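You operate a simulated robot arm through the tools that you are given. There is no shell and no other tool. Be economical: measure what you need, move in short steps, check, and stop when the job is done.

The job below is to be done with a simulated robot arm. You get a single attempt, and the scene is never put back.

Task
Fix the blue bracket from the grey box in the bracket clamp.
Fine: switch the bench lamp on and leave it on; close the clamp lever; shut the lid again; the other bracket stays in the box.

The check looks at the end state, three seconds after you hand in, the way a careful person would. Anything else that was tipped, shoved, dropped, spilled or broken makes it a failure. A push-on lid holds only when it is set on centred and level and pressed home; a screw cap is set on level and turned clockwise until tight.

Robot
A 7-joint arm with a two-finger parallel gripper, fixed in place. Base frame: the origin is at the foot of the arm, x ahead of it, y to its left, z up; the work surface is at about z = 0. Units: m, rad, N and s.
With the tool pointing down near the work surface it reaches from about 0.24 to 0.62 m from the base axis. Its first joint turns from -1.152 to 1.152 rad. Payload 2.6 kg.
Tool frame: the origin (TCP) lies between the finger pads and is the grasp point; the fingertips stand 0.03 m ahead of it; z points along the fingers, y is the line along which they close. Largest opening 0.094 m; finger width 0.028, thickness 0.01; the body of the gripper, 0.05 by 0.096 m, starts 0.055 m behind the TCP.
Orientation is told as [roll, pitch, yaw] about the base's x, y, z axes, in that order, counted from this pose: with the fingers straight down and closing along the base's y, the tool's x points along the base's -x, its y along +y and its z along -z.

Tools
- The arm moves only by the tool step_arm. Its argument "deltas" is a list of rows, each a list of 7 numbers: the opening, from 0 (shut) to 1 (fully open), then the shift along the base's x, y, z in units of 500 mm (1.0 is 500 mm), then the turn, a rotation vector about the base's x, y, z in units of 90 degrees (1.0 is 90 degrees). In form: [[jaw, dx, dy, dz, ax, ay, az], ...]. A call has 1 to 10 rows; each row is the pose to reach, as a shift and turn from the pose commanded when the call began. A call with a number of a shift or a turn outside -1 to 1 is refused whole. Each row takes 0.2 s and may step no farther than 0.05 m and 0.15 rad from the row before; otherwise, or with a gripper value out of range, the whole call is refused. Where a pose cannot be reached the arm comes as near as it can. A force on the tool above 90 N (or 10 N above the force at the start of the call, whichever is more), or a blocked arm, ends the call early, and 0.2 s more pass. Each finger travels about 0.072 m/s and halts on what it meets, pressing with about 38 N; the grip force reading is that of the motor and also rises with nothing between the fingers. The clock runs only during rows and for 0.2 s after the last one: add rows that repeat a pose to give the fingers time. The reply holds the time, the measured pose of the TCP, the force on the tool along the base axes, the opening and the grip force, in the units named above and with some noise, with the torque about the TCP (base axes, N m) and any sound that the robot's microphone picked up, and new pictures: "pictures" is both (left out), scene, wrist or none.
- Cameras (640 x 400 px; columns grow to the right, rows downward): "scene" is fixed at [0.0362, 0.4291, 0.5763]; the picture's right is [-0.78, -0.63, 0.00], its down [-0.28, 0.35, -0.89] and it looks along [0.56, -0.69, -0.45] (base axes); focal length 340 px, centre (320, 200). "wrist" rides on the gripper at [0.076, 0.014, -0.103] in the tool frame; the picture's right is [-0.18, 0.98, 0.00], its down [-0.75, -0.14, -0.64] and it looks along [-0.63, -0.12, 0.77] (tool axes); focal length 243 px, centre (320, 200). There is no depth. A picture from a camera that has moved, and an enlarged one, comes with that camera's place and axes in the base frame and with its lens.
- enlarge(camera, box): a new picture of the part [left, top, right, bottom] of that camera's present view, enlarged. The clock stands still meanwhile.
- finish_job(): hands the job in; it is judged then, once.

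Go step by step. Nothing tells you positions but the pictures and the camera data: compare them with the known pose of the tool, close in by small moves and look again before you grip or let go. The budget is 120 turns and 200 pictures, counting those below and the enlarged ones. Unless the task says otherwise, let go and move clear before handing in, and close with one line.

The tools are called after "Call:" as name(argument=value, ...) on one line, values as JSON. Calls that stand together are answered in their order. step_arm: Moves the arm, as the interface text tells. Its arguments: {"type":"object","properties":{"deltas":{"type":"array","items":{"type":"array","items":{"type":"number"}}},"pictures":{"type":"string","enum":["both","scene","wrist","none"]}},"required":["deltas"]} The other tools are called the same way: enlarge (camera, box) takes an enlarged picture of a part of a camera's view; finish_job () hands the job in.

At the start:

```text
clock: 0.0
tool_pos: [0.3516, -0.0879, 0.3827]
tool_rot: [0.0, -0.002, 0.0]
ft_force: [-0.5, 1.1, 0.2]
wrist_torque: [-0.01, 0.0, 0.02]
width: 0.0936
gripper_force: 0.0
```

scene: 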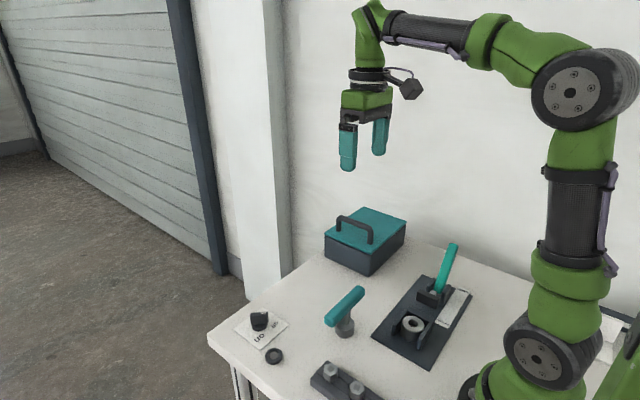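
wrist: 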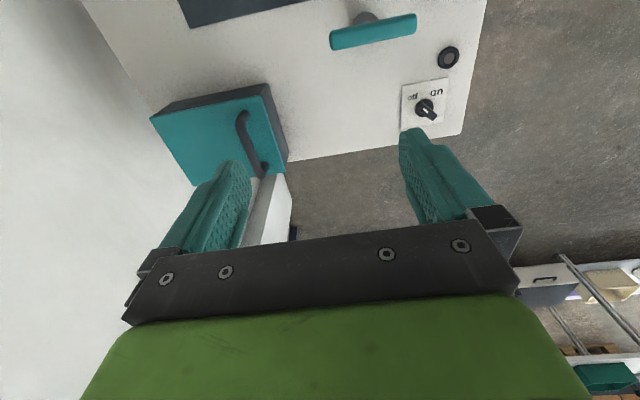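

I see a teal-lidded box with a handle, a clamp with a lever, a lamp and a rotary switch plate. I'll enlarge to look at the details first.

Call:
enlarge(camera="scene", box=[200, 190, 500, 400])

Call:
enlarge(camera="scene", box=[350, 230, 490, 380])

Call:
enlarge(camera="wrist", box=[140, 0, 500, 200])

```text
1.90 times, centred on (350, 295) of scene
camera zoom: at [0.0362, 0.4291, 0.5763], right [-0.78, -0.63, 0.0], down [-0.28, 0.35, -0.89], along [0.56, -0.69, -0.45], focal length 648 px, centre (263, 19)
```

zoom: 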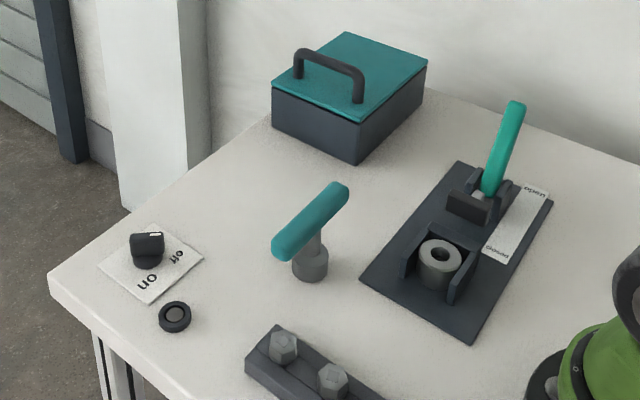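

```text
2.67 times, centred on (420, 305) of scene
camera zoom: at [0.0362, 0.4291, 0.5763], right [-0.78, -0.63, 0.0], down [-0.28, 0.35, -0.89], along [0.56, -0.69, -0.45], focal length 908 px, centre (53, -80)
```

zoom: 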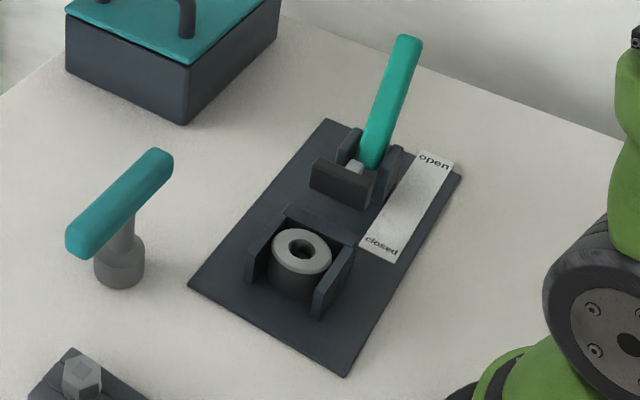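

```text
1.78 times, centred on (320, 100) of wrist
camera zoom: at [0.2734, -0.0734, 0.486], right [0.18, 0.98, 0.0], down [0.75, -0.14, 0.64], along [0.63, -0.12, -0.77], focal length 431 px, centre (320, 378)
```

zoom: 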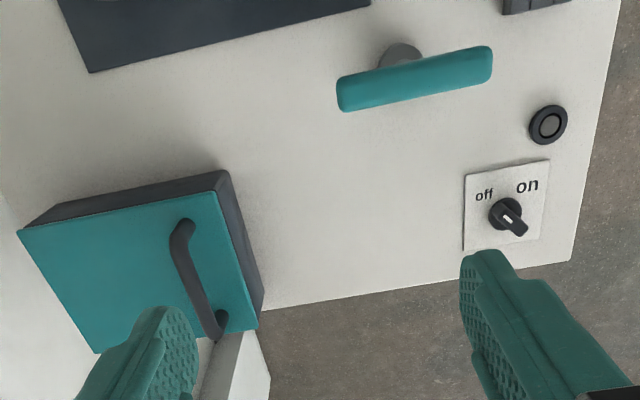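

The rotary switch is at about (0.465, 0.106), the clamp plate spans x 0.145–0.27 and y −0.29 to −0.03, and the box is around (0.445, −0.29) with its handle near the +y edge. I'll move over towards the switch for a closer look.

Call:
step_arm(deltas=[[1, 0.02, 0.06, -0.05, 0, 0, 0], [1, 0.03, 0.12, -0.1, 0, 0, 0], [1, 0.05, 0.18, -0.15, 0, 0, 0], [1, 0.06, 0.24, -0.2, 0, 0, 0], [1, 0.08, 0.3, -0.25, 0, 0, 0], [1, 0.1, 0.36, -0.3, 0, 0, 0]])

```text
clock: 1.4
tool_pos: [0.4005, 0.0926, 0.2316]
tool_rot: [-0.001, 0.0, 0.0]
ft_force: [1.5, -0.2, -0.1]
wrist_torque: [0.01, -0.03, -0.01]
width: 0.0937
gripper_force: 0.0
camera wrist: at [0.3239, 0.1065, 0.336], right [0.18, 0.98, 0.0], down [0.75, -0.14, 0.64], along [0.63, -0.12, -0.77], focal length 243 px, centre (320, 200)
```

scene: 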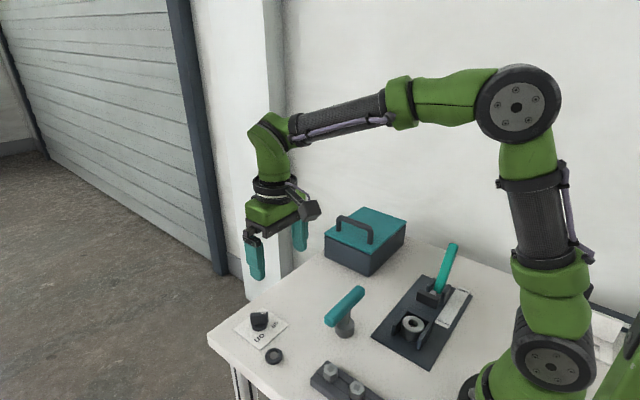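
wrist: 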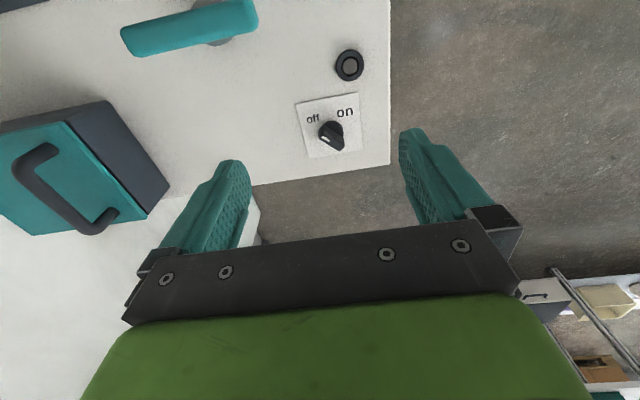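

Call:
enlarge(camera="wrist", box=[280, 80, 380, 170])

Call:
enlarge(camera="scene", box=[220, 300, 300, 370])

```text
4.44 times, centred on (330, 125) of wrist
camera zoom: at [0.3239, 0.1065, 0.336], right [0.18, 0.98, 0.0], down [0.75, -0.14, 0.64], along [0.63, -0.12, -0.77], focal length 1078 px, centre (276, 533)
```

zoom: 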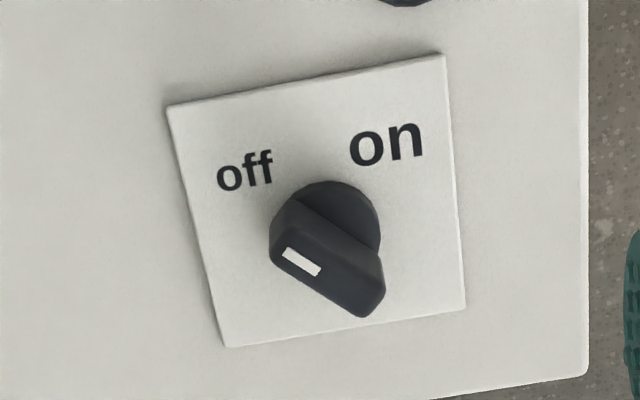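

```text
5.71 times, centred on (260, 335) of scene
camera zoom: at [0.0362, 0.429, 0.5763], right [-0.78, -0.63, 0.0], down [-0.28, 0.35, -0.89], along [0.56, -0.69, -0.45], focal length 1945 px, centre (663, -571)
```

zoom: 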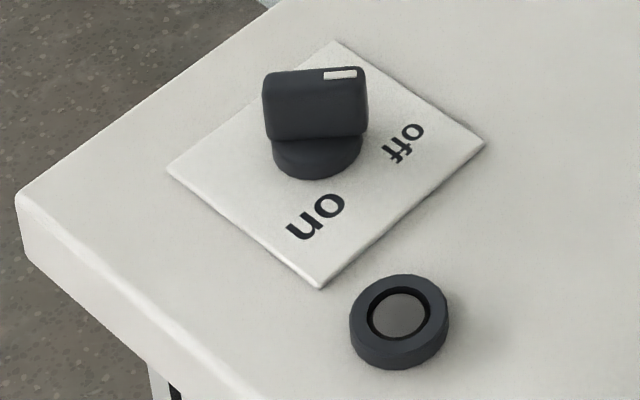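

The knob is a bar on a disc, with its white mark towards "off" (−x,−y) and "on" at (−x,+y), so it needs about −90° about z. I'll turn the tool 45° and hover above the knob.

Call:
step_arm(deltas=[[0.6, 0.025, 0.001, -0.04, 0, 0, 0.083], [0.6, 0.05, 0.002, -0.08, 0, 0, 0.166], [0.6, 0.075, 0.004, -0.12, 0, 0, 0.25], [0.6, 0.1, 0.005, -0.16, 0, 0, 0.333], [0.6, 0.125, 0.006, -0.2, 0, 0, 0.416], [0.6, 0.149, 0.008, -0.23, 0, 0, 0.5]])

Call:
enlarge(camera="scene", box=[200, 240, 320, 370])

```text
clock: 2.8
tool_pos: [0.4759, 0.0957, 0.1169]
tool_rot: [0.0, 0.0, 0.789]
ft_force: [-0.2, 0.8, -1.0]
wrist_torque: [0.01, 0.0, -0.01]
width: 0.0564
gripper_force: 0.2
camera wrist: at [0.4119, 0.0513, 0.2207], right [-0.57, 0.82, 0.0], down [0.63, 0.43, 0.64], along [0.53, 0.36, -0.77], focal length 243 px, centre (320, 200)
```

scene: 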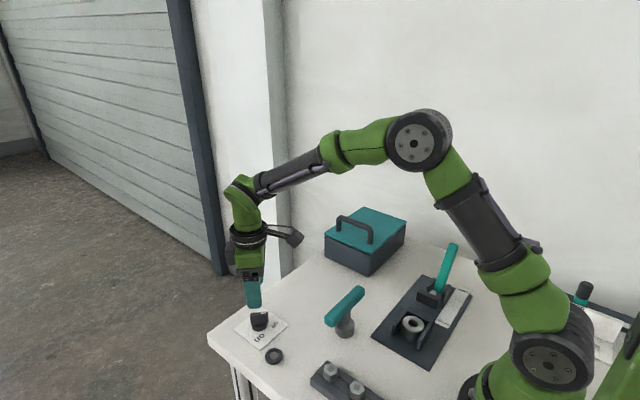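
wrist: 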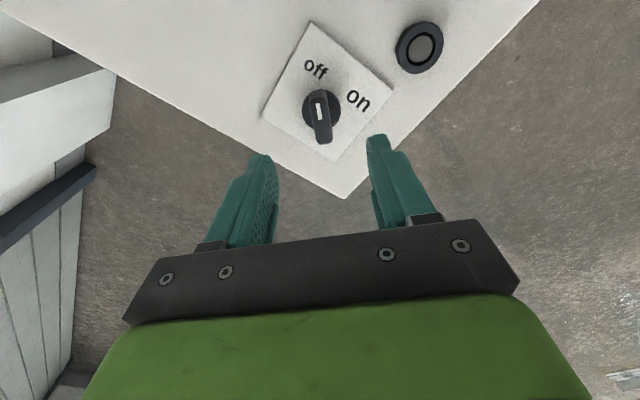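

```text
3.08 times, centred on (260, 305) of scene
camera zoom: at [0.0362, 0.4291, 0.5763], right [-0.78, -0.63, 0.0], down [-0.28, 0.35, -0.89], along [0.56, -0.69, -0.45], focal length 1048 px, centre (505, -123)
```

zoom: 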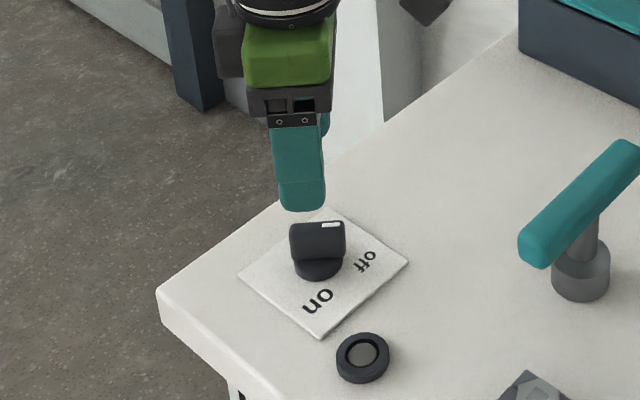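

The bar is aligned with the jaws and its centre is about (0.471, 0.094). I'll shift slightly and descend to grip it.

Call:
step_arm(deltas=[[0.6, -0.009, -0.004, -0.05, 0, 0, 0], [0.6, -0.009, -0.004, -0.1, 0, 0, 0], [0.6, -0.009, -0.004, -0.144, 0, 0, 0]])

Call:
enlarge(camera="scene", box=[200, 240, 320, 370])

```text
clock: 3.6
tool_pos: [0.4709, 0.0922, 0.0442]
tool_rot: [0.0, 0.0, 0.785]
ft_force: [-0.7, 0.5, -1.1]
wrist_torque: [-0.01, 0.0, -0.01]
width: 0.0564
gripper_force: 0.1
camera wrist: at [0.4065, 0.049, 0.1478], right [-0.57, 0.82, 0.0], down [0.63, 0.43, 0.64], along [0.53, 0.36, -0.77], focal length 243 px, centre (320, 200)
```

scene: 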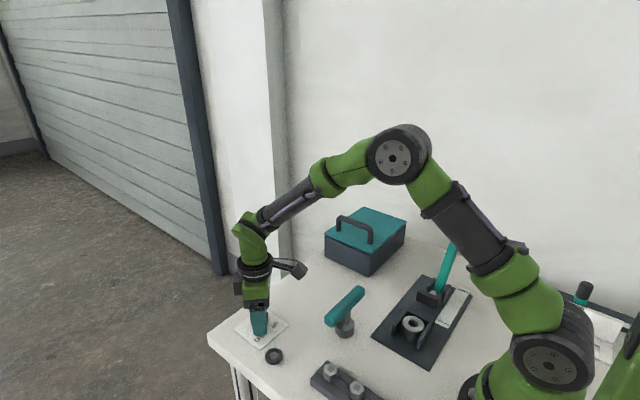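
wrist: 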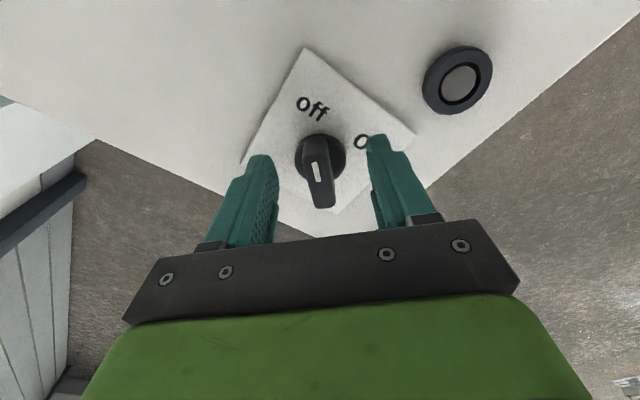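

```text
3.08 times, centred on (260, 305) of scene
camera zoom: at [0.0362, 0.4291, 0.5763], right [-0.78, -0.63, 0.0], down [-0.28, 0.35, -0.89], along [0.56, -0.69, -0.45], focal length 1048 px, centre (505, -123)
```

zoom: 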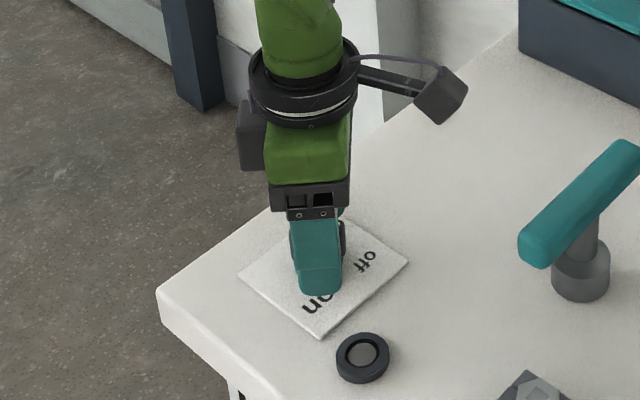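

The fingers straddle the bar well. I'll close on it.

Call:
step_arm(deltas=[[0.0, 0, 0, 0, 0, 0, 0], [0.0, 0, 0, 0, 0, 0, 0], [0.0, 0, 0, 0, 0, 0, 0]], pictures="wrist")

```text
clock: 4.4
tool_pos: [0.4716, 0.0919, 0.0441]
tool_rot: [-0.001, 0.0, 0.786]
ft_force: [5.9, -0.9, -6.0]
wrist_torque: [0.18, -0.1, -0.04]
width: 0.0142
gripper_force: 45.2
camera wrist: at [0.4068, 0.0485, 0.1479], right [-0.57, 0.82, 0.0], down [0.63, 0.43, 0.64], along [0.53, 0.36, -0.77], focal length 243 px, centre (320, 200)
```

wrist: 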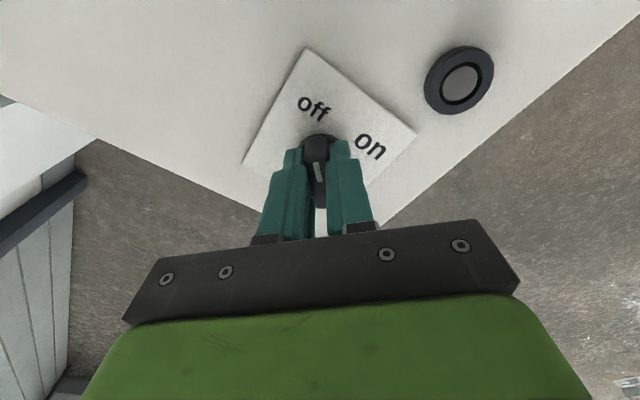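

It's gripped at 14 mm. I'll turn it clockwise as seen from above.

Call:
step_arm(deltas=[[0, 0, 0, 0, 0, 0, -0.09], [0, 0, 0, 0, 0, 0, -0.18], [0, 0, 0, 0, 0, 0, -0.27], [0, 0, 0, 0, 0, 0, -0.36], [0, 0, 0, 0, 0, 0, -0.45], [0, 0, 0, 0, 0, 0, -0.54], [0, 0, 0, 0, 0, 0, -0.63], [0, 0, 0, 0, 0, 0, -0.72], [0, 0, 0, 0, 0, 0, -0.81], [0, 0, 0, 0, 0, 0, -0.9]])

```text
clock: 6.6
tool_pos: [0.4702, 0.097, 0.0449]
tool_rot: [0.008, 0.0, -0.622]
ft_force: [30.5, 26.5, -35.7]
wrist_torque: [-0.2, 0.09, 0.15]
width: 0.0137
gripper_force: 44.9
heard: click
camera wrist: at [0.4162, 0.154, 0.1484], right [0.72, 0.69, 0.01], down [0.53, -0.56, 0.64], along [0.45, -0.46, -0.77], focal length 243 px, centre (320, 200)
```

scene: 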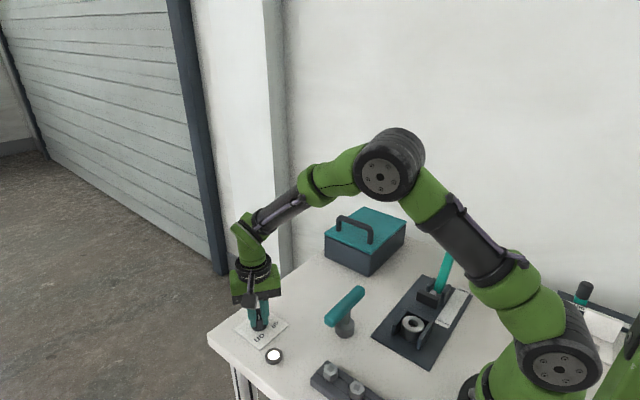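
wrist: 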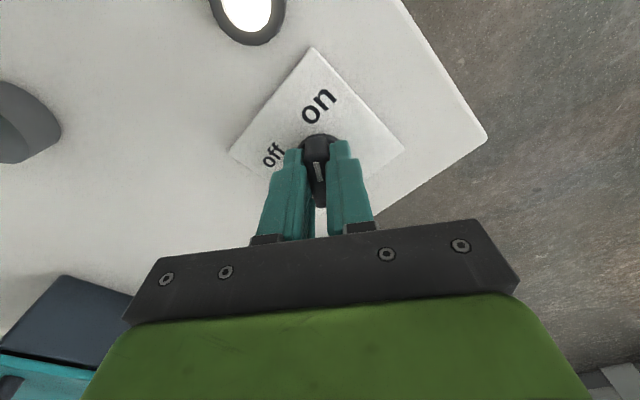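

There was a click, and the round lamp is now lit. I'll release, raise clear, and turn the tool to −90° yaw on the way towards the clamp for a look.

Call:
step_arm(deltas=[[0.5, 0, 0, 0, 0, 0, -0.9], [0.5, 0, 0, 0, 0, 0, -0.9], [0.5, 0, 0, 0.05, 0, 0, -0.9], [0.5, 0, 0, 0.13, 0, 0, -0.9], [0.5, 0, 0, 0.22, 0, 0, -0.9], [0.5, 0, 0, 0.3, 0, 0, -0.9]])

```text
refused: row 1 steps farther than a row can; nothing moved
```

The turn counts from the current commanded pose, so I'll use zero turn here.

Call:
step_arm(deltas=[[0.5, 0, 0, 0, 0, 0, 0], [0.5, 0, 0, 0, 0, 0, 0], [0.5, 0, 0, 0.05, 0, 0, 0], [0.5, 0, 0, 0.13, 0, 0, 0], [0.5, 0, 0, 0.22, 0, 0, 0], [0.5, 0, 0, 0.3, 0, 0, 0]])

Call:
enlarge(camera="scene", box=[200, 290, 320, 400])

```text
clock: 8.0
tool_pos: [0.4729, 0.0918, 0.1963]
tool_rot: [0.001, 0.0, -0.627]
ft_force: [-0.1, 0.0, -0.2]
wrist_torque: [-0.01, -0.05, -0.02]
width: 0.0471
gripper_force: 0.0
camera wrist: at [0.4186, 0.1495, 0.3004], right [0.73, 0.69, 0.0], down [0.53, -0.56, 0.64], along [0.44, -0.47, -0.77], focal length 243 px, centre (320, 200)
```

scene: 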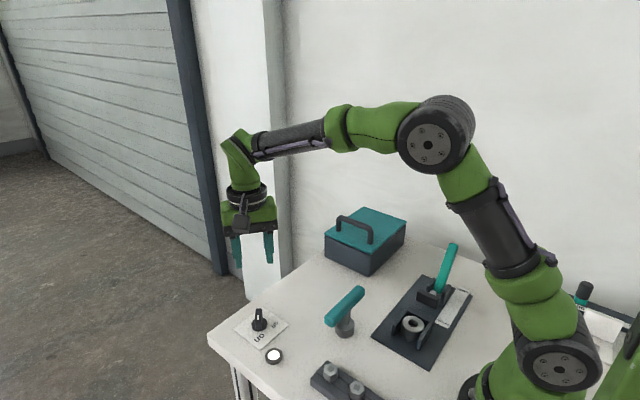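
wrist: 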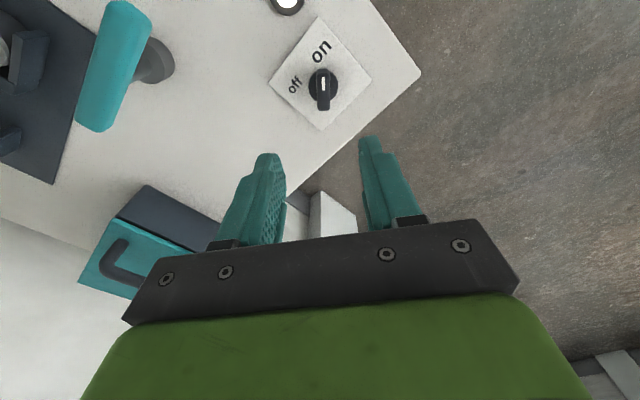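

```text
3.64 times, centred on (260, 345) of scene
camera zoom: at [0.0362, 0.4291, 0.5763], right [-0.78, -0.63, 0.0], down [-0.28, 0.35, -0.89], along [0.56, -0.69, -0.45], focal length 1238 px, centre (538, -327)
```

zoom: 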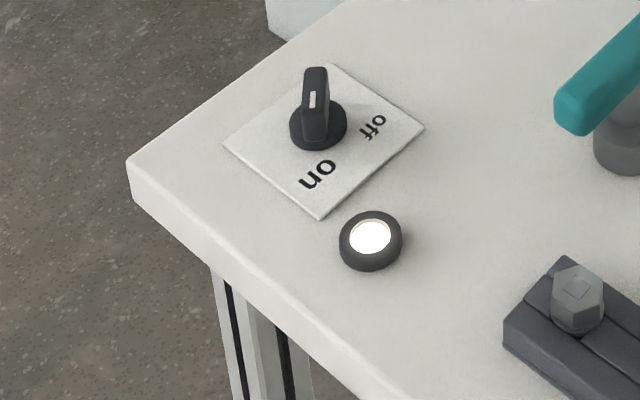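

The switch points to on and the lamp is lit. Next I'll look at the clamp from the +y side with yaw −90°.

Call:
step_arm(deltas=[[0.5, -0.057, -0.009, 0.025, 0, 0, -0.0857], [0.5, -0.114, -0.018, 0.05, 0, 0, -0.171], [0.5, -0.171, -0.027, 0.075, 0, 0, -0.257], [0.5, -0.228, -0.036, 0.1, 0, 0, -0.343], [0.5, -0.285, -0.045, 0.125, 0, 0, -0.4285], [0.5, -0.342, -0.054, 0.15, 0, 0, -0.514], [0.5, -0.4, -0.06, 0.17, 0, 0, -0.6]], pictures="wrist")

Call:
enlarge(camera="wrist", box=[200, 0, 500, 190])

```text
clock: 9.6
tool_pos: [0.2699, 0.0622, 0.2817]
tool_rot: [0.001, -0.001, -1.572]
ft_force: [0.5, 0.3, 0.3]
wrist_torque: [0.01, -0.02, 0.02]
width: 0.0472
gripper_force: 0.1
camera wrist: at [0.2841, 0.1402, 0.3844], right [0.98, -0.19, 0.0], down [-0.14, -0.75, 0.64], along [-0.12, -0.63, -0.77], focal length 243 px, centre (320, 200)
```

wrist: 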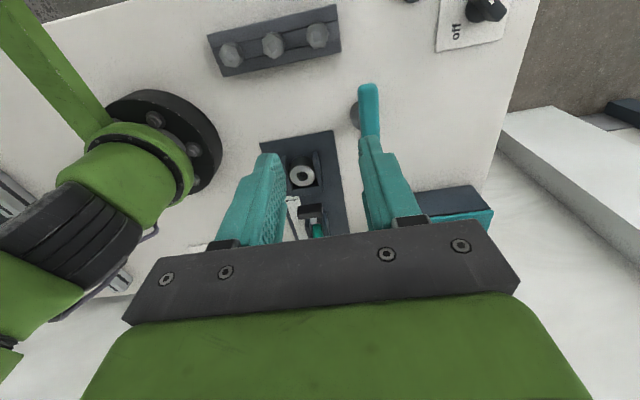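

```text
2.11 times, centred on (350, 95) of wrist
camera zoom: at [0.2841, 0.1402, 0.3844], right [0.98, -0.19, 0.0], down [-0.14, -0.75, 0.64], along [-0.12, -0.63, -0.77], focal length 511 px, centre (257, 421)
```

zoom: 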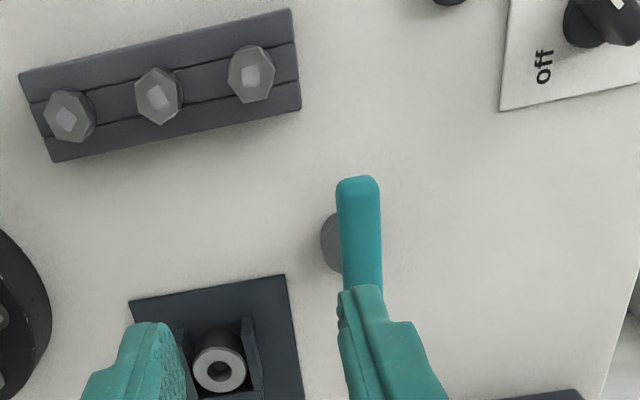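

Call:
enlarge(camera="wrist", box=[250, 125, 370, 245])

Call:
enlarge(camera="scene", box=[380, 280, 460, 350])

```text
3.33 times, centred on (310, 185) of wrist
camera zoom: at [0.2841, 0.1402, 0.3844], right [0.98, -0.19, 0.0], down [-0.14, -0.75, 0.64], along [-0.12, -0.63, -0.77], focal length 809 px, centre (353, 250)
```

zoom: 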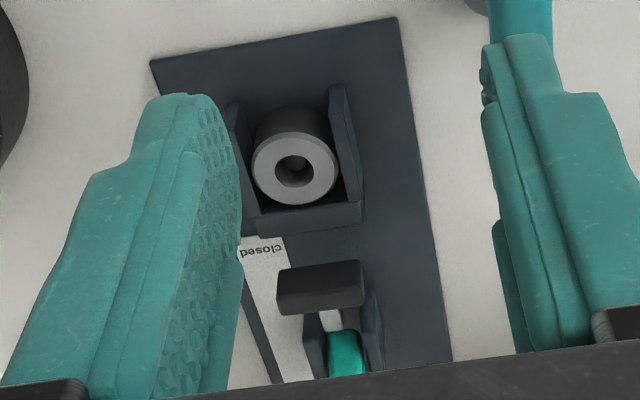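

```text
5.71 times, centred on (420, 315) of scene
camera zoom: at [0.0362, 0.4291, 0.5763], right [-0.78, -0.63, 0.0], down [-0.28, 0.35, -0.89], along [0.56, -0.69, -0.45], focal length 1945 px, centre (-251, -457)
```

zoom: 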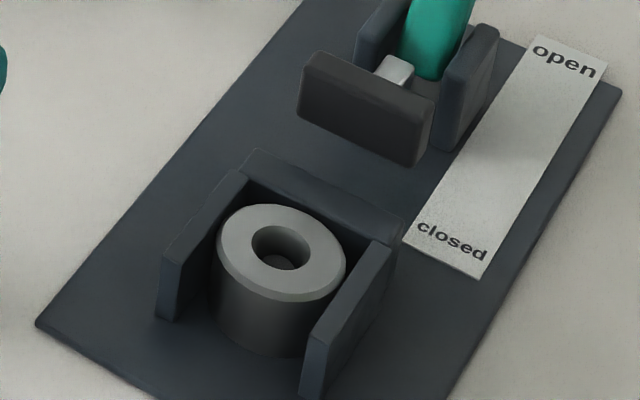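

The nest is a U around a post with a bore, and the lever's pressing bar sits behind it. Now I'll go and look at the box from nearby with yaw about 0.

Call:
step_arm(deltas=[[0.8, 0.022, -0.054, -0.006, 0, 0, 0.095], [0.8, 0.044, -0.108, -0.012, 0, 0, 0.19], [0.8, 0.066, -0.162, -0.018, 0, 0, 0.285], [0.8, 0.088, -0.216, -0.024, 0, 0, 0.38], [0.8, 0.11, -0.27, -0.03, 0, 0, 0.475], [0.8, 0.132, -0.324, -0.036, 0, 0, 0.57], [0.8, 0.154, -0.378, -0.042, 0, 0, 0.665], [0.8, 0.176, -0.432, -0.048, 0, 0, 0.76], [0.8, 0.198, -0.486, -0.054, 0, 0, 0.855], [0.8, 0.22, -0.54, -0.06, 0, 0, 0.95]])

Call:
enlarge(camera="scene", box=[300, 190, 430, 290])

```text
clock: 11.8
tool_pos: [0.383, -0.2078, 0.2504]
tool_rot: [0.001, -0.002, -0.074]
ft_force: [0.7, 1.4, 0.1]
wrist_torque: [-0.01, 0.02, -0.01]
width: 0.0753
gripper_force: 0.1
camera wrist: at [0.307, -0.1874, 0.3544], right [0.26, 0.97, 0.0], down [0.74, -0.2, 0.64], along [0.62, -0.17, -0.77], focal length 243 px, centre (320, 200)
```

scene: 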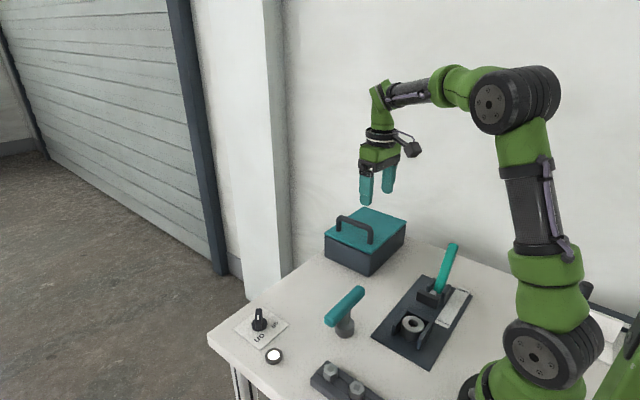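
wrist: 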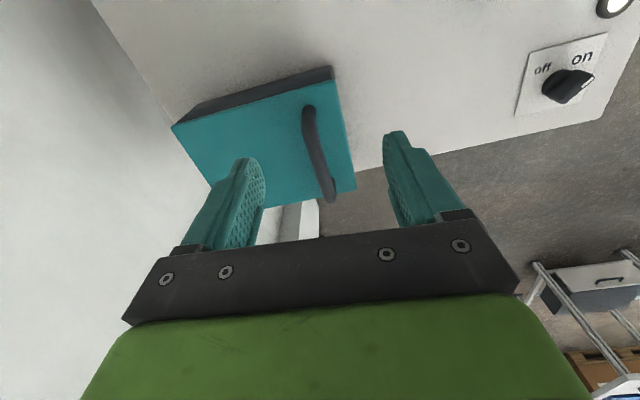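

```text
4.00 times, centred on (365, 240) of scene
camera zoom: at [0.0362, 0.4291, 0.5763], right [-0.78, -0.63, 0.0], down [-0.28, 0.35, -0.89], along [0.56, -0.69, -0.45], focal length 1362 px, centre (140, 40)
```

zoom: 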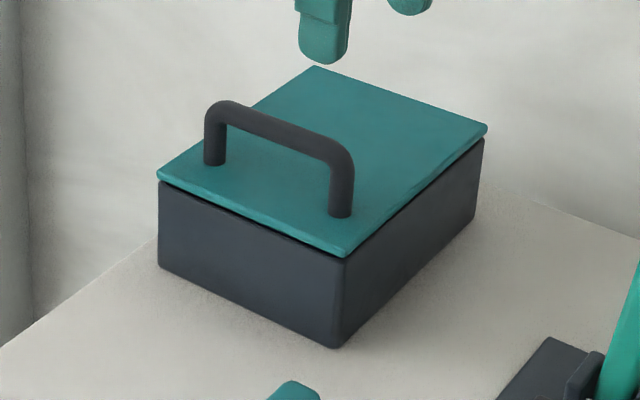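

The handle bar runs along x at y ≈ −0.224, centre x ≈ 0.45, z ≈ 0.117, so the hinge is presumably at the −y edge. I'll move over it and down.

Call:
step_arm(deltas=[[0.6, 0.068, -0.016, -0.04, 0, 0, 0.05], [0.6, 0.136, -0.032, -0.08, 0, 0, 0.05], [0.6, 0.136, -0.032, -0.14, 0, 0, 0.05], [0.6, 0.136, -0.032, -0.2, 0, 0, 0.05], [0.6, 0.136, -0.032, -0.256, 0, 0, 0.05]])

Call:
enlarge(camera="scene", box=[300, 190, 430, 290])

```text
clock: 13.0
tool_pos: [0.4485, -0.2239, 0.1197]
tool_rot: [0.001, 0.001, 0.0]
ft_force: [0.3, -0.4, 0.0]
wrist_torque: [0.02, 0.0, -0.01]
width: 0.0566
gripper_force: 0.1
camera wrist: at [0.3709, -0.2087, 0.2252], right [0.18, 0.98, 0.0], down [0.75, -0.14, 0.64], along [0.63, -0.12, -0.77], focal length 243 px, centre (320, 200)
```

scene: 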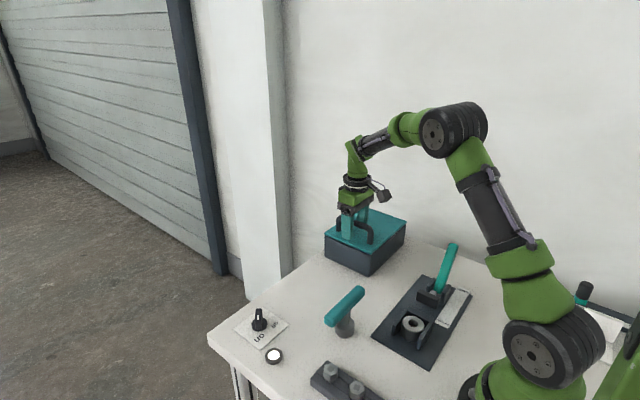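
wrist: 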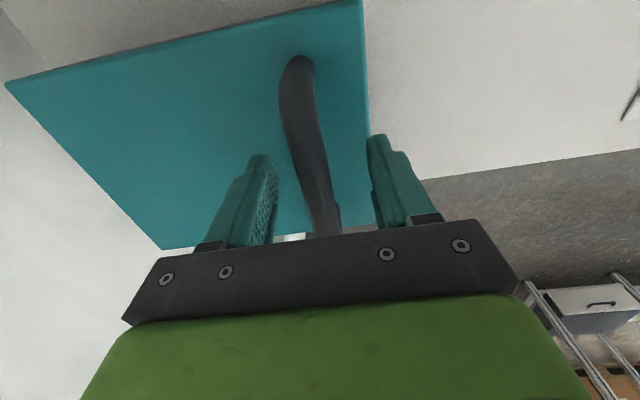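

```text
4.00 times, centred on (365, 240) of scene
camera zoom: at [0.0362, 0.4291, 0.5763], right [-0.78, -0.63, 0.0], down [-0.28, 0.35, -0.89], along [0.56, -0.69, -0.45], focal length 1362 px, centre (140, 40)
```

zoom: 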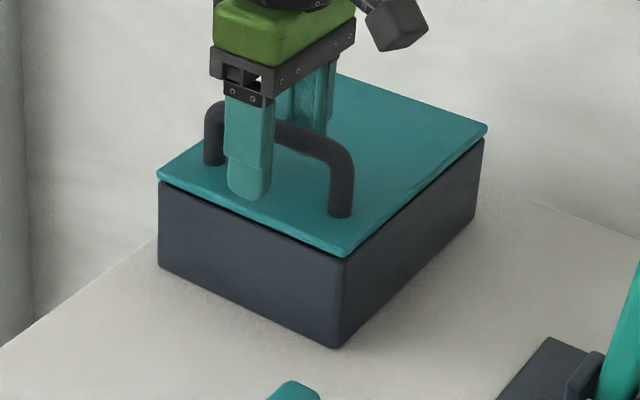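

The fingers straddle the handle. I'll close and lift a little to learn how the lid moves.

Call:
step_arm(deltas=[[0, 0, 0, 0, 0, 0, 0], [0, 0, 0, 0, 0, 0, 0], [0, 0, 0, 0, 0, 0, 0], [0, 0, 0, 0, 0, 0, 0], [0, 0, -0.001, 0.02, 0, 0, 0], [0, 0, -0.003, 0.04, 0, 0, 0], [0, 0, -0.003, 0.04, 0, 0, 0]])

Call:
enlarge(camera="scene", box=[300, 180, 430, 280])

```text
clock: 14.6
tool_pos: [0.4459, -0.2308, 0.1428]
tool_rot: [-0.019, -0.004, 0.001]
ft_force: [26.3, -43.9, -23.9]
wrist_torque: [0.1, 0.29, -0.13]
width: 0.0201
gripper_force: 45.3
camera wrist: at [0.3694, -0.2145, 0.2452], right [0.18, 0.98, -0.02], down [0.75, -0.13, 0.65], along [0.63, -0.13, -0.76], focal length 243 px, centre (320, 200)
```

scene: 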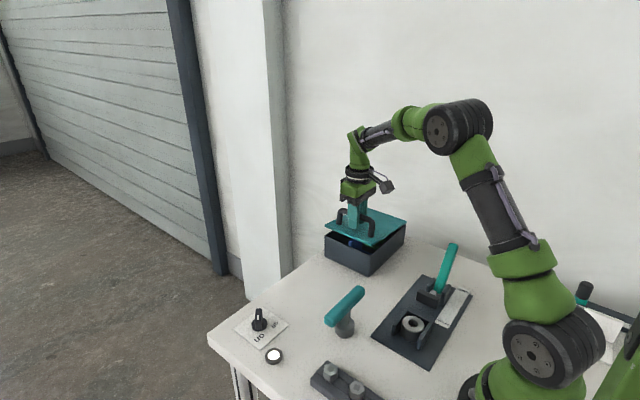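
wrist: 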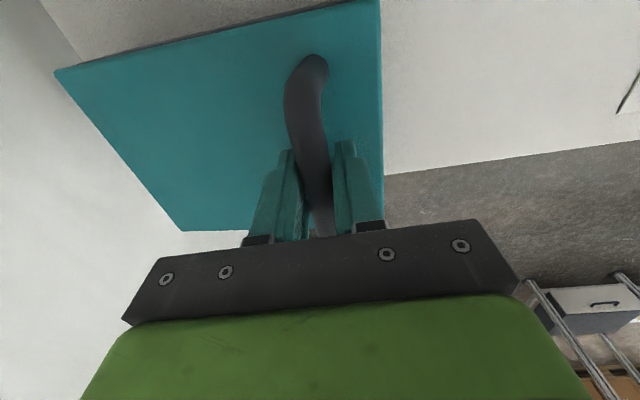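

```text
4.00 times, centred on (365, 230) of scene
camera zoom: at [0.0364, 0.4289, 0.5764], right [-0.78, -0.63, 0.0], down [-0.28, 0.35, -0.89], along [0.56, -0.69, -0.45], focal length 1362 px, centre (140, 80)
```

zoom: 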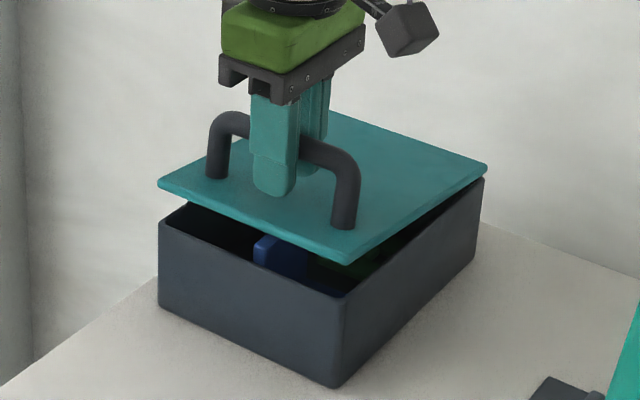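

The lid hinges at the −y edge, and blue and green parts show inside. I'll follow the arc with the handle, in two stages.

Call:
step_arm(deltas=[[0, 0, -0.016, 0.03, 0, 0, 0], [0, 0, -0.031, 0.0484, 0, 0, 0], [0, 0, -0.05, 0.078, 0, 0, 0], [0, 0, -0.0706, 0.1062, 0, 0, 0], [0, 0, -0.095, 0.131, 0, 0, 0], [0, 0, -0.1208, 0.155, 0, 0, 0]])

```text
clock: 16.0
tool_pos: [0.4499, -0.2816, 0.2221]
tool_rot: [0.007, -0.003, 0.001]
ft_force: [-27.9, 13.9, 7.7]
wrist_torque: [0.29, 0.82, -0.73]
width: 0.0156
gripper_force: 45.3
camera wrist: at [0.3721, -0.2679, 0.3256], right [0.18, 0.98, 0.01], down [0.75, -0.14, 0.64], along [0.63, -0.11, -0.77], focal length 243 px, centre (320, 200)
```

scene: 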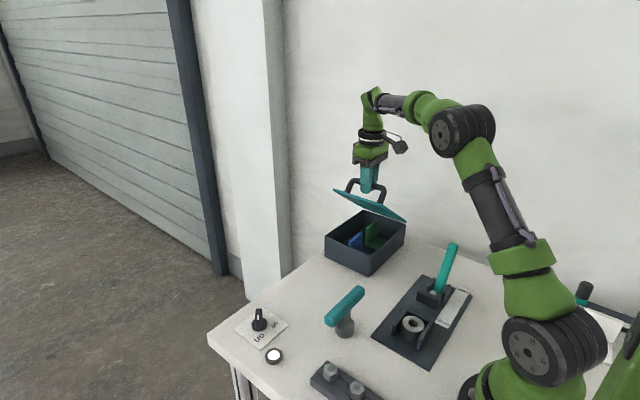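
wrist: 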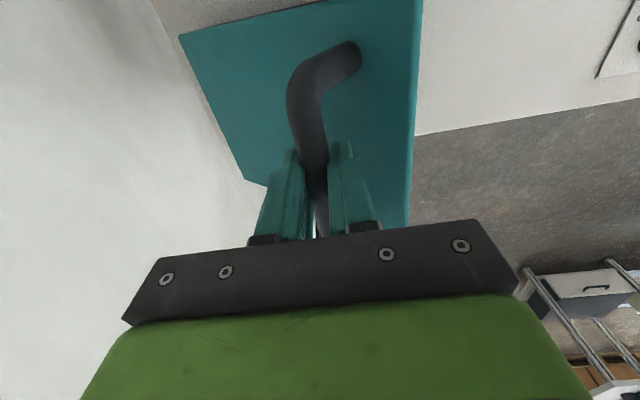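

The lid is following to about 40°. I'll continue the arc.

Call:
step_arm(deltas=[[0, 0, -0.0366, 0.0444, 0, 0, 0], [0, 0, -0.068, 0.061, 0, 0, 0], [0, 0, -0.0998, 0.0764, 0, 0, 0], [0, 0, -0.134, 0.087, 0, 0, 0], [0, 0, -0.168, 0.0954, 0, 0, 0], [0, 0, -0.221, 0.1006, 0, 0, 0]])

Call:
enlarge(camera="scene", box=[300, 140, 440, 280])

```text
clock: 17.4
tool_pos: [0.4492, -0.3559, 0.2609]
tool_rot: [0.001, -0.001, -0.002]
ft_force: [-1.7, 3.7, -8.3]
wrist_torque: [0.26, 1.24, -1.11]
width: 0.0155
gripper_force: 45.4
out of reach, approached as far as the arm can: row 5, 6
camera wrist: at [0.3714, -0.3406, 0.365], right [0.18, 0.98, 0.0], down [0.75, -0.14, 0.64], along [0.63, -0.12, -0.77], focal length 243 px, centre (320, 200)
```

scene: 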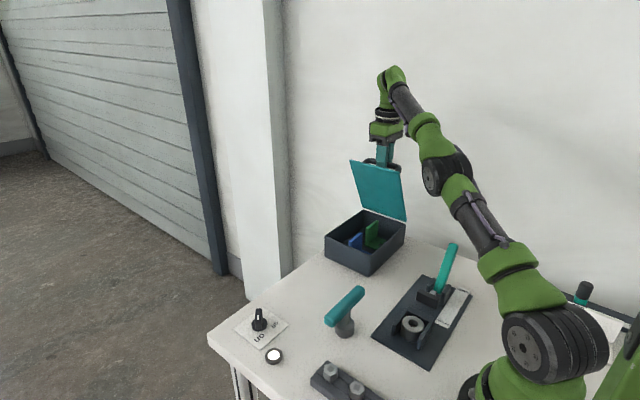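
wrist: 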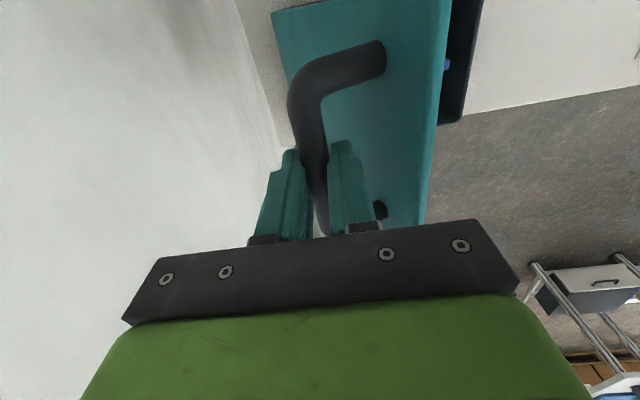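

```text
2.86 times, centred on (370, 210) of scene
camera zoom: at [0.0363, 0.429, 0.5763], right [-0.78, -0.63, 0.0], down [-0.28, 0.35, -0.89], along [0.56, -0.69, -0.45], focal length 973 px, centre (177, 171)
```

zoom: 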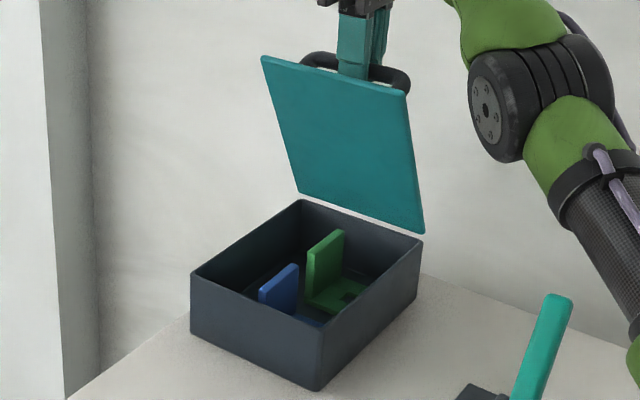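

The lid is at about 67° and the arm is out of reach in this posture. I'll pitch the hand back towards the base about the bar to gain reach and go on.

Call:
step_arm(deltas=[[0, 0, 0.07, -0.01, 0, -0.07, 0], [0, 0, 0.06, -0.008, 0, -0.15, 0], [0, 0, 0.045, -0.006, 0, -0.22, 0], [0, 0, 0.02, -0.003, 0, -0.29, 0], [0, 0, 0.0, 0, 0, -0.33, 0], [0, 0, 0.0, 0, 0, -0.33, 0]])

```text
clock: 18.0
tool_pos: [0.4725, -0.361, 0.2722]
tool_rot: [-0.015, -0.162, -0.018]
ft_force: [-16.7, 0.4, 0.5]
wrist_torque: [0.36, -0.52, 1.45]
width: 0.0161
gripper_force: 45.3
out of reach, approached as far as the arm can: row 1, 2
stopped in row 2: the force on the tool passed its limit at 118 N (the readings are from after the stop); the commanded pose is now the measured one
camera wrist: at [0.3793, -0.3447, 0.3616], right [0.2, 0.98, 0.02], down [0.64, -0.14, 0.76], along [0.74, -0.14, -0.65], focal length 243 px, centre (320, 200)
```

scene: 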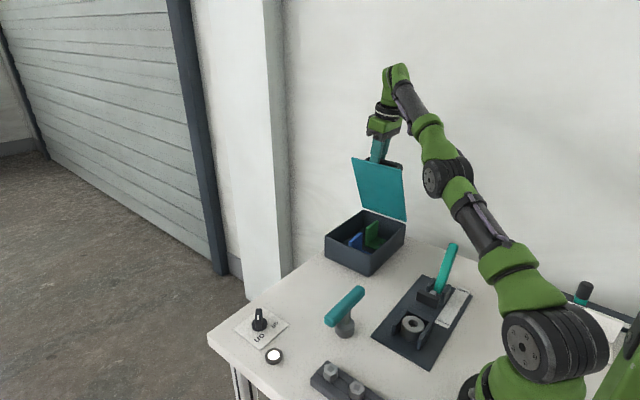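
wrist: 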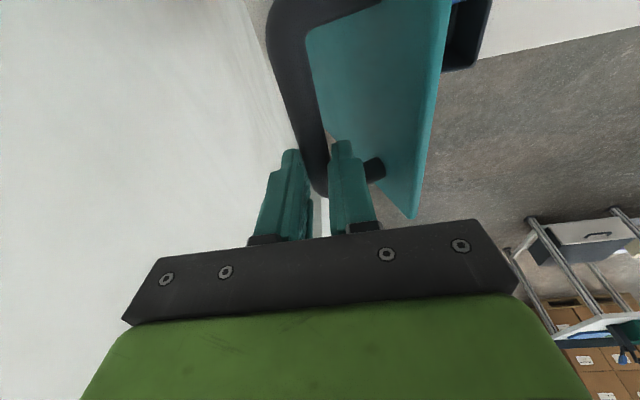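

The lid holds at about 69°, and the arm was pulled along the bar at the reach limit. I'll loosen slightly so the bar stays caged, slide towards −x, and pitch more before pushing on.

Call:
step_arm(deltas=[[0.3, 0, 0, 0, 0, 0, 0], [0.3, -0.02, 0, 0, 0, -0.06, 0], [0.3, -0.04, 0, 0, 0, -0.12, 0], [0.3, -0.06, 0, 0, 0, -0.18, 0], [0.3, -0.07, 0, 0, 0, -0.24, 0]])

Call:
enlarge(camera="scene", box=[300, 140, 440, 280])

```text
clock: 19.2
tool_pos: [0.4877, -0.4153, 0.3036]
tool_rot: [-0.006, -0.542, -0.019]
ft_force: [0.0, 0.4, 0.1]
wrist_torque: [0.02, 0.01, -0.01]
width: 0.0283
gripper_force: 0.2
out of reach, approached as far as the arm can: row 2, 3, 4, 5
camera wrist: at [0.3689, -0.3982, 0.3544], right [0.18, 0.98, 0.09], down [0.31, -0.14, 0.94], along [0.93, -0.14, -0.33], focal length 243 px, centre (320, 200)
```

scene: 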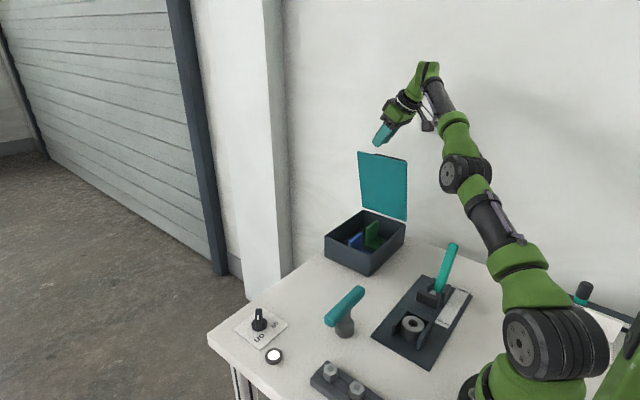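
wrist: 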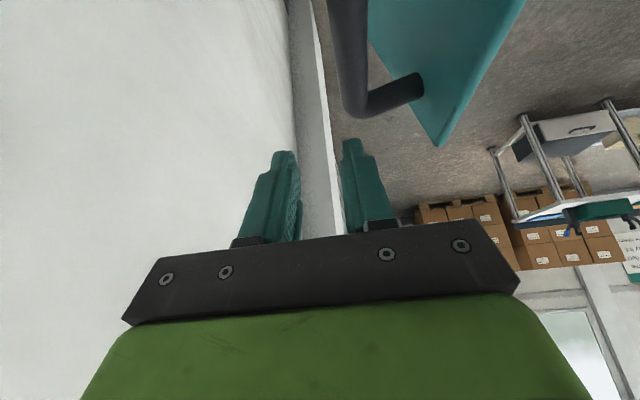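

```text
2.86 times, centred on (370, 210) of scene
camera zoom: at [0.0362, 0.429, 0.5763], right [-0.78, -0.63, 0.0], down [-0.28, 0.35, -0.89], along [0.56, -0.69, -0.45], focal length 973 px, centre (177, 171)
```

zoom: 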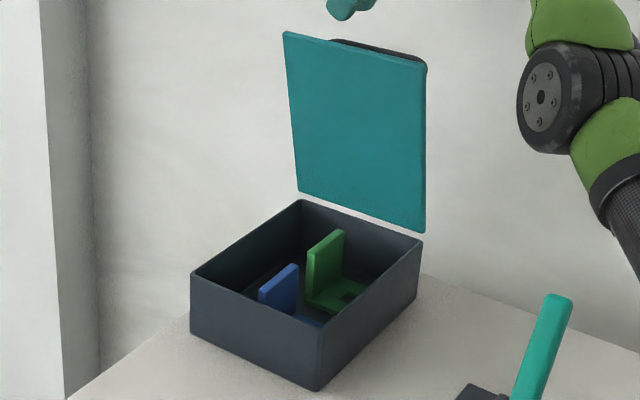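

The lid now stands nearly upright on its own. I'll back the hand off along −x away from the lid, straightening the pitch, and then check the lid.

Call:
step_arm(deltas=[[0.3, -0.08, 0, 0.02, 0, 0.0, 0], [0.3, -0.16, 0, 0.04, 0, 0.0, 0], [0.3, -0.24, 0.02, 0.06, 0, 0.08, 0], [0.3, -0.3, 0.06, 0.08, 0, 0.16, 0], [0.3, -0.32, 0.14, 0.1, 0, 0.24, 0], [0.3, -0.32, 0.22, 0.1, 0, 0.32, 0], [0.3, -0.32, 0.3, 0.1, 0, 0.345, 0]])

Call:
enlarge(camera="scene", box=[300, 140, 440, 280])

```text
clock: 20.8
tool_pos: [0.3254, -0.2632, 0.3552]
tool_rot: [-0.016, 0.002, -0.019]
ft_force: [-0.3, 0.6, 0.1]
wrist_torque: [0.0, 0.0, 0.03]
width: 0.0279
gripper_force: 0.0
out of reach, approached as far as the arm can: row 1, 2, 3, 4
camera wrist: at [0.2492, -0.2454, 0.4588], right [0.2, 0.98, -0.02], down [0.75, -0.14, 0.64], along [0.63, -0.14, -0.77], focal length 243 px, centre (320, 200)
```

scene: 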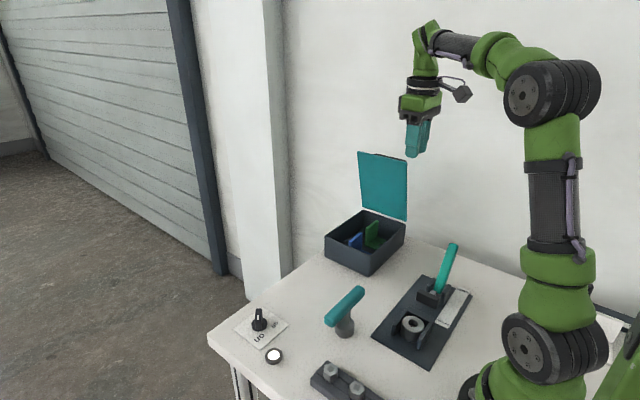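
wrist: 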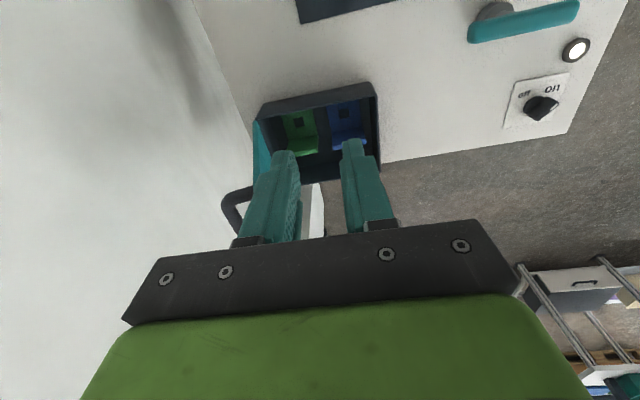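

```text
2.86 times, centred on (370, 210) of scene
camera zoom: at [0.0362, 0.429, 0.5763], right [-0.78, -0.63, 0.0], down [-0.28, 0.35, -0.89], along [0.56, -0.69, -0.45], focal length 973 px, centre (177, 171)
```

zoom: 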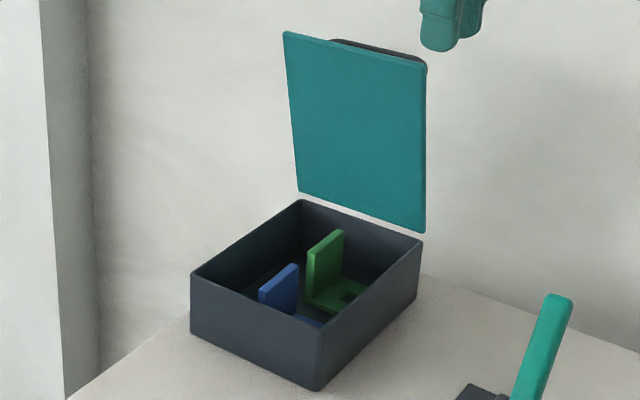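

The lid stays open by itself. Now I'll look into the box.

Call:
enlarge(camera="wrist", box=[240, 70, 400, 190])

```text
3.33 times, centred on (320, 130) of wrist
camera zoom: at [0.2492, -0.2454, 0.4588], right [0.2, 0.98, -0.02], down [0.75, -0.14, 0.64], along [0.63, -0.14, -0.77], focal length 809 px, centre (320, 433)
```

zoom: 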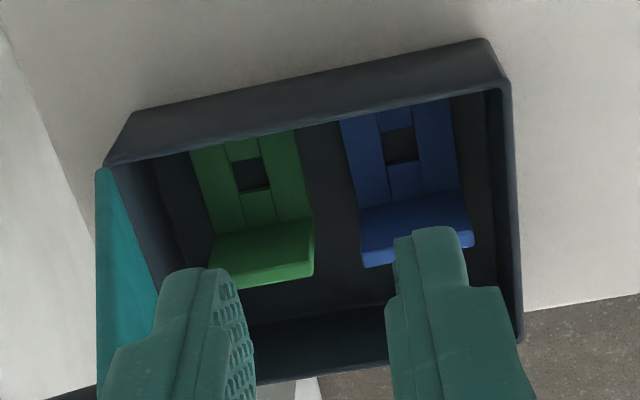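

Each bracket is an L: a base plate with a hole on the box floor and an upright at the +x end. Before picking one up, I'll look closely at the clamp nest, because the ring-topped post in it may be loose.

Call:
step_arm(deltas=[[1, 0.0, 0.045, 0, 0, 0, -0.095], [1, -0.01, 0.09, 0, 0, 0, -0.19], [1, -0.02, 0.135, 0, 0, 0, -0.285], [1, -0.04, 0.18, 0, 0, 0, -0.38], [1, -0.06, 0.225, 0, 0, 0, -0.475], [1, -0.08, 0.27, 0, 0, 0, -0.57], [1, -0.1, 0.315, -0.05, 0, 0, -0.665], [1, -0.12, 0.36, -0.12, 0, 0, -0.76], [1, -0.14, 0.4, -0.19, 0, 0, -0.855], [1, -0.15, 0.44, -0.26, 0, 0, -0.95]])

Call:
enlarge(camera="wrist", box=[220, 60, 400, 230])

```text
clock: 23.0
tool_pos: [0.2515, -0.0426, 0.2235]
tool_rot: [-0.013, 0.0, -1.511]
ft_force: [-1.0, -0.4, -0.1]
wrist_torque: [0.01, -0.02, 0.03]
width: 0.0942
gripper_force: 0.0
camera wrist: at [0.2615, 0.036, 0.3272], right [0.99, -0.13, -0.01], down [-0.09, -0.76, 0.64], along [-0.09, -0.64, -0.77], focal length 243 px, centre (320, 200)
```

scene: 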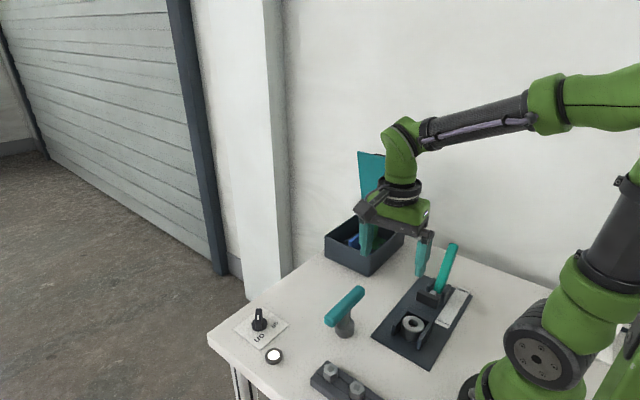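
wrist: 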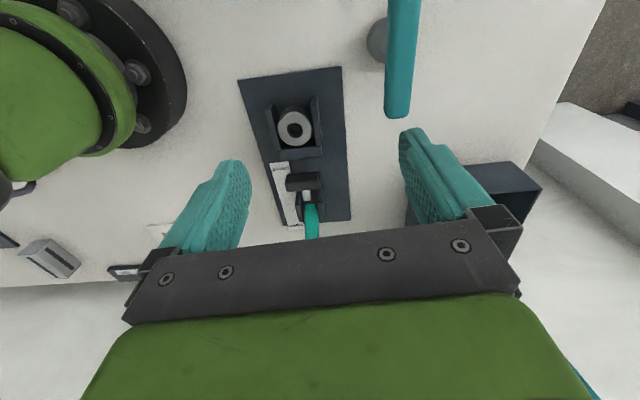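

```text
2.35 times, centred on (310, 145) of wrist
camera zoom: at [0.2615, 0.036, 0.3272], right [0.99, -0.13, -0.01], down [-0.09, -0.76, 0.64], along [-0.09, -0.64, -0.77], focal length 571 px, centre (344, 329)
```

zoom: 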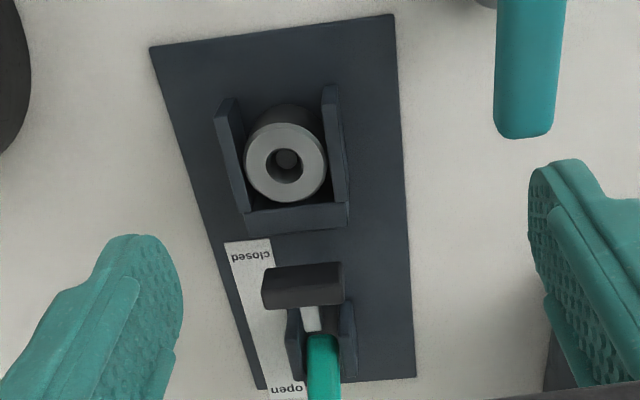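

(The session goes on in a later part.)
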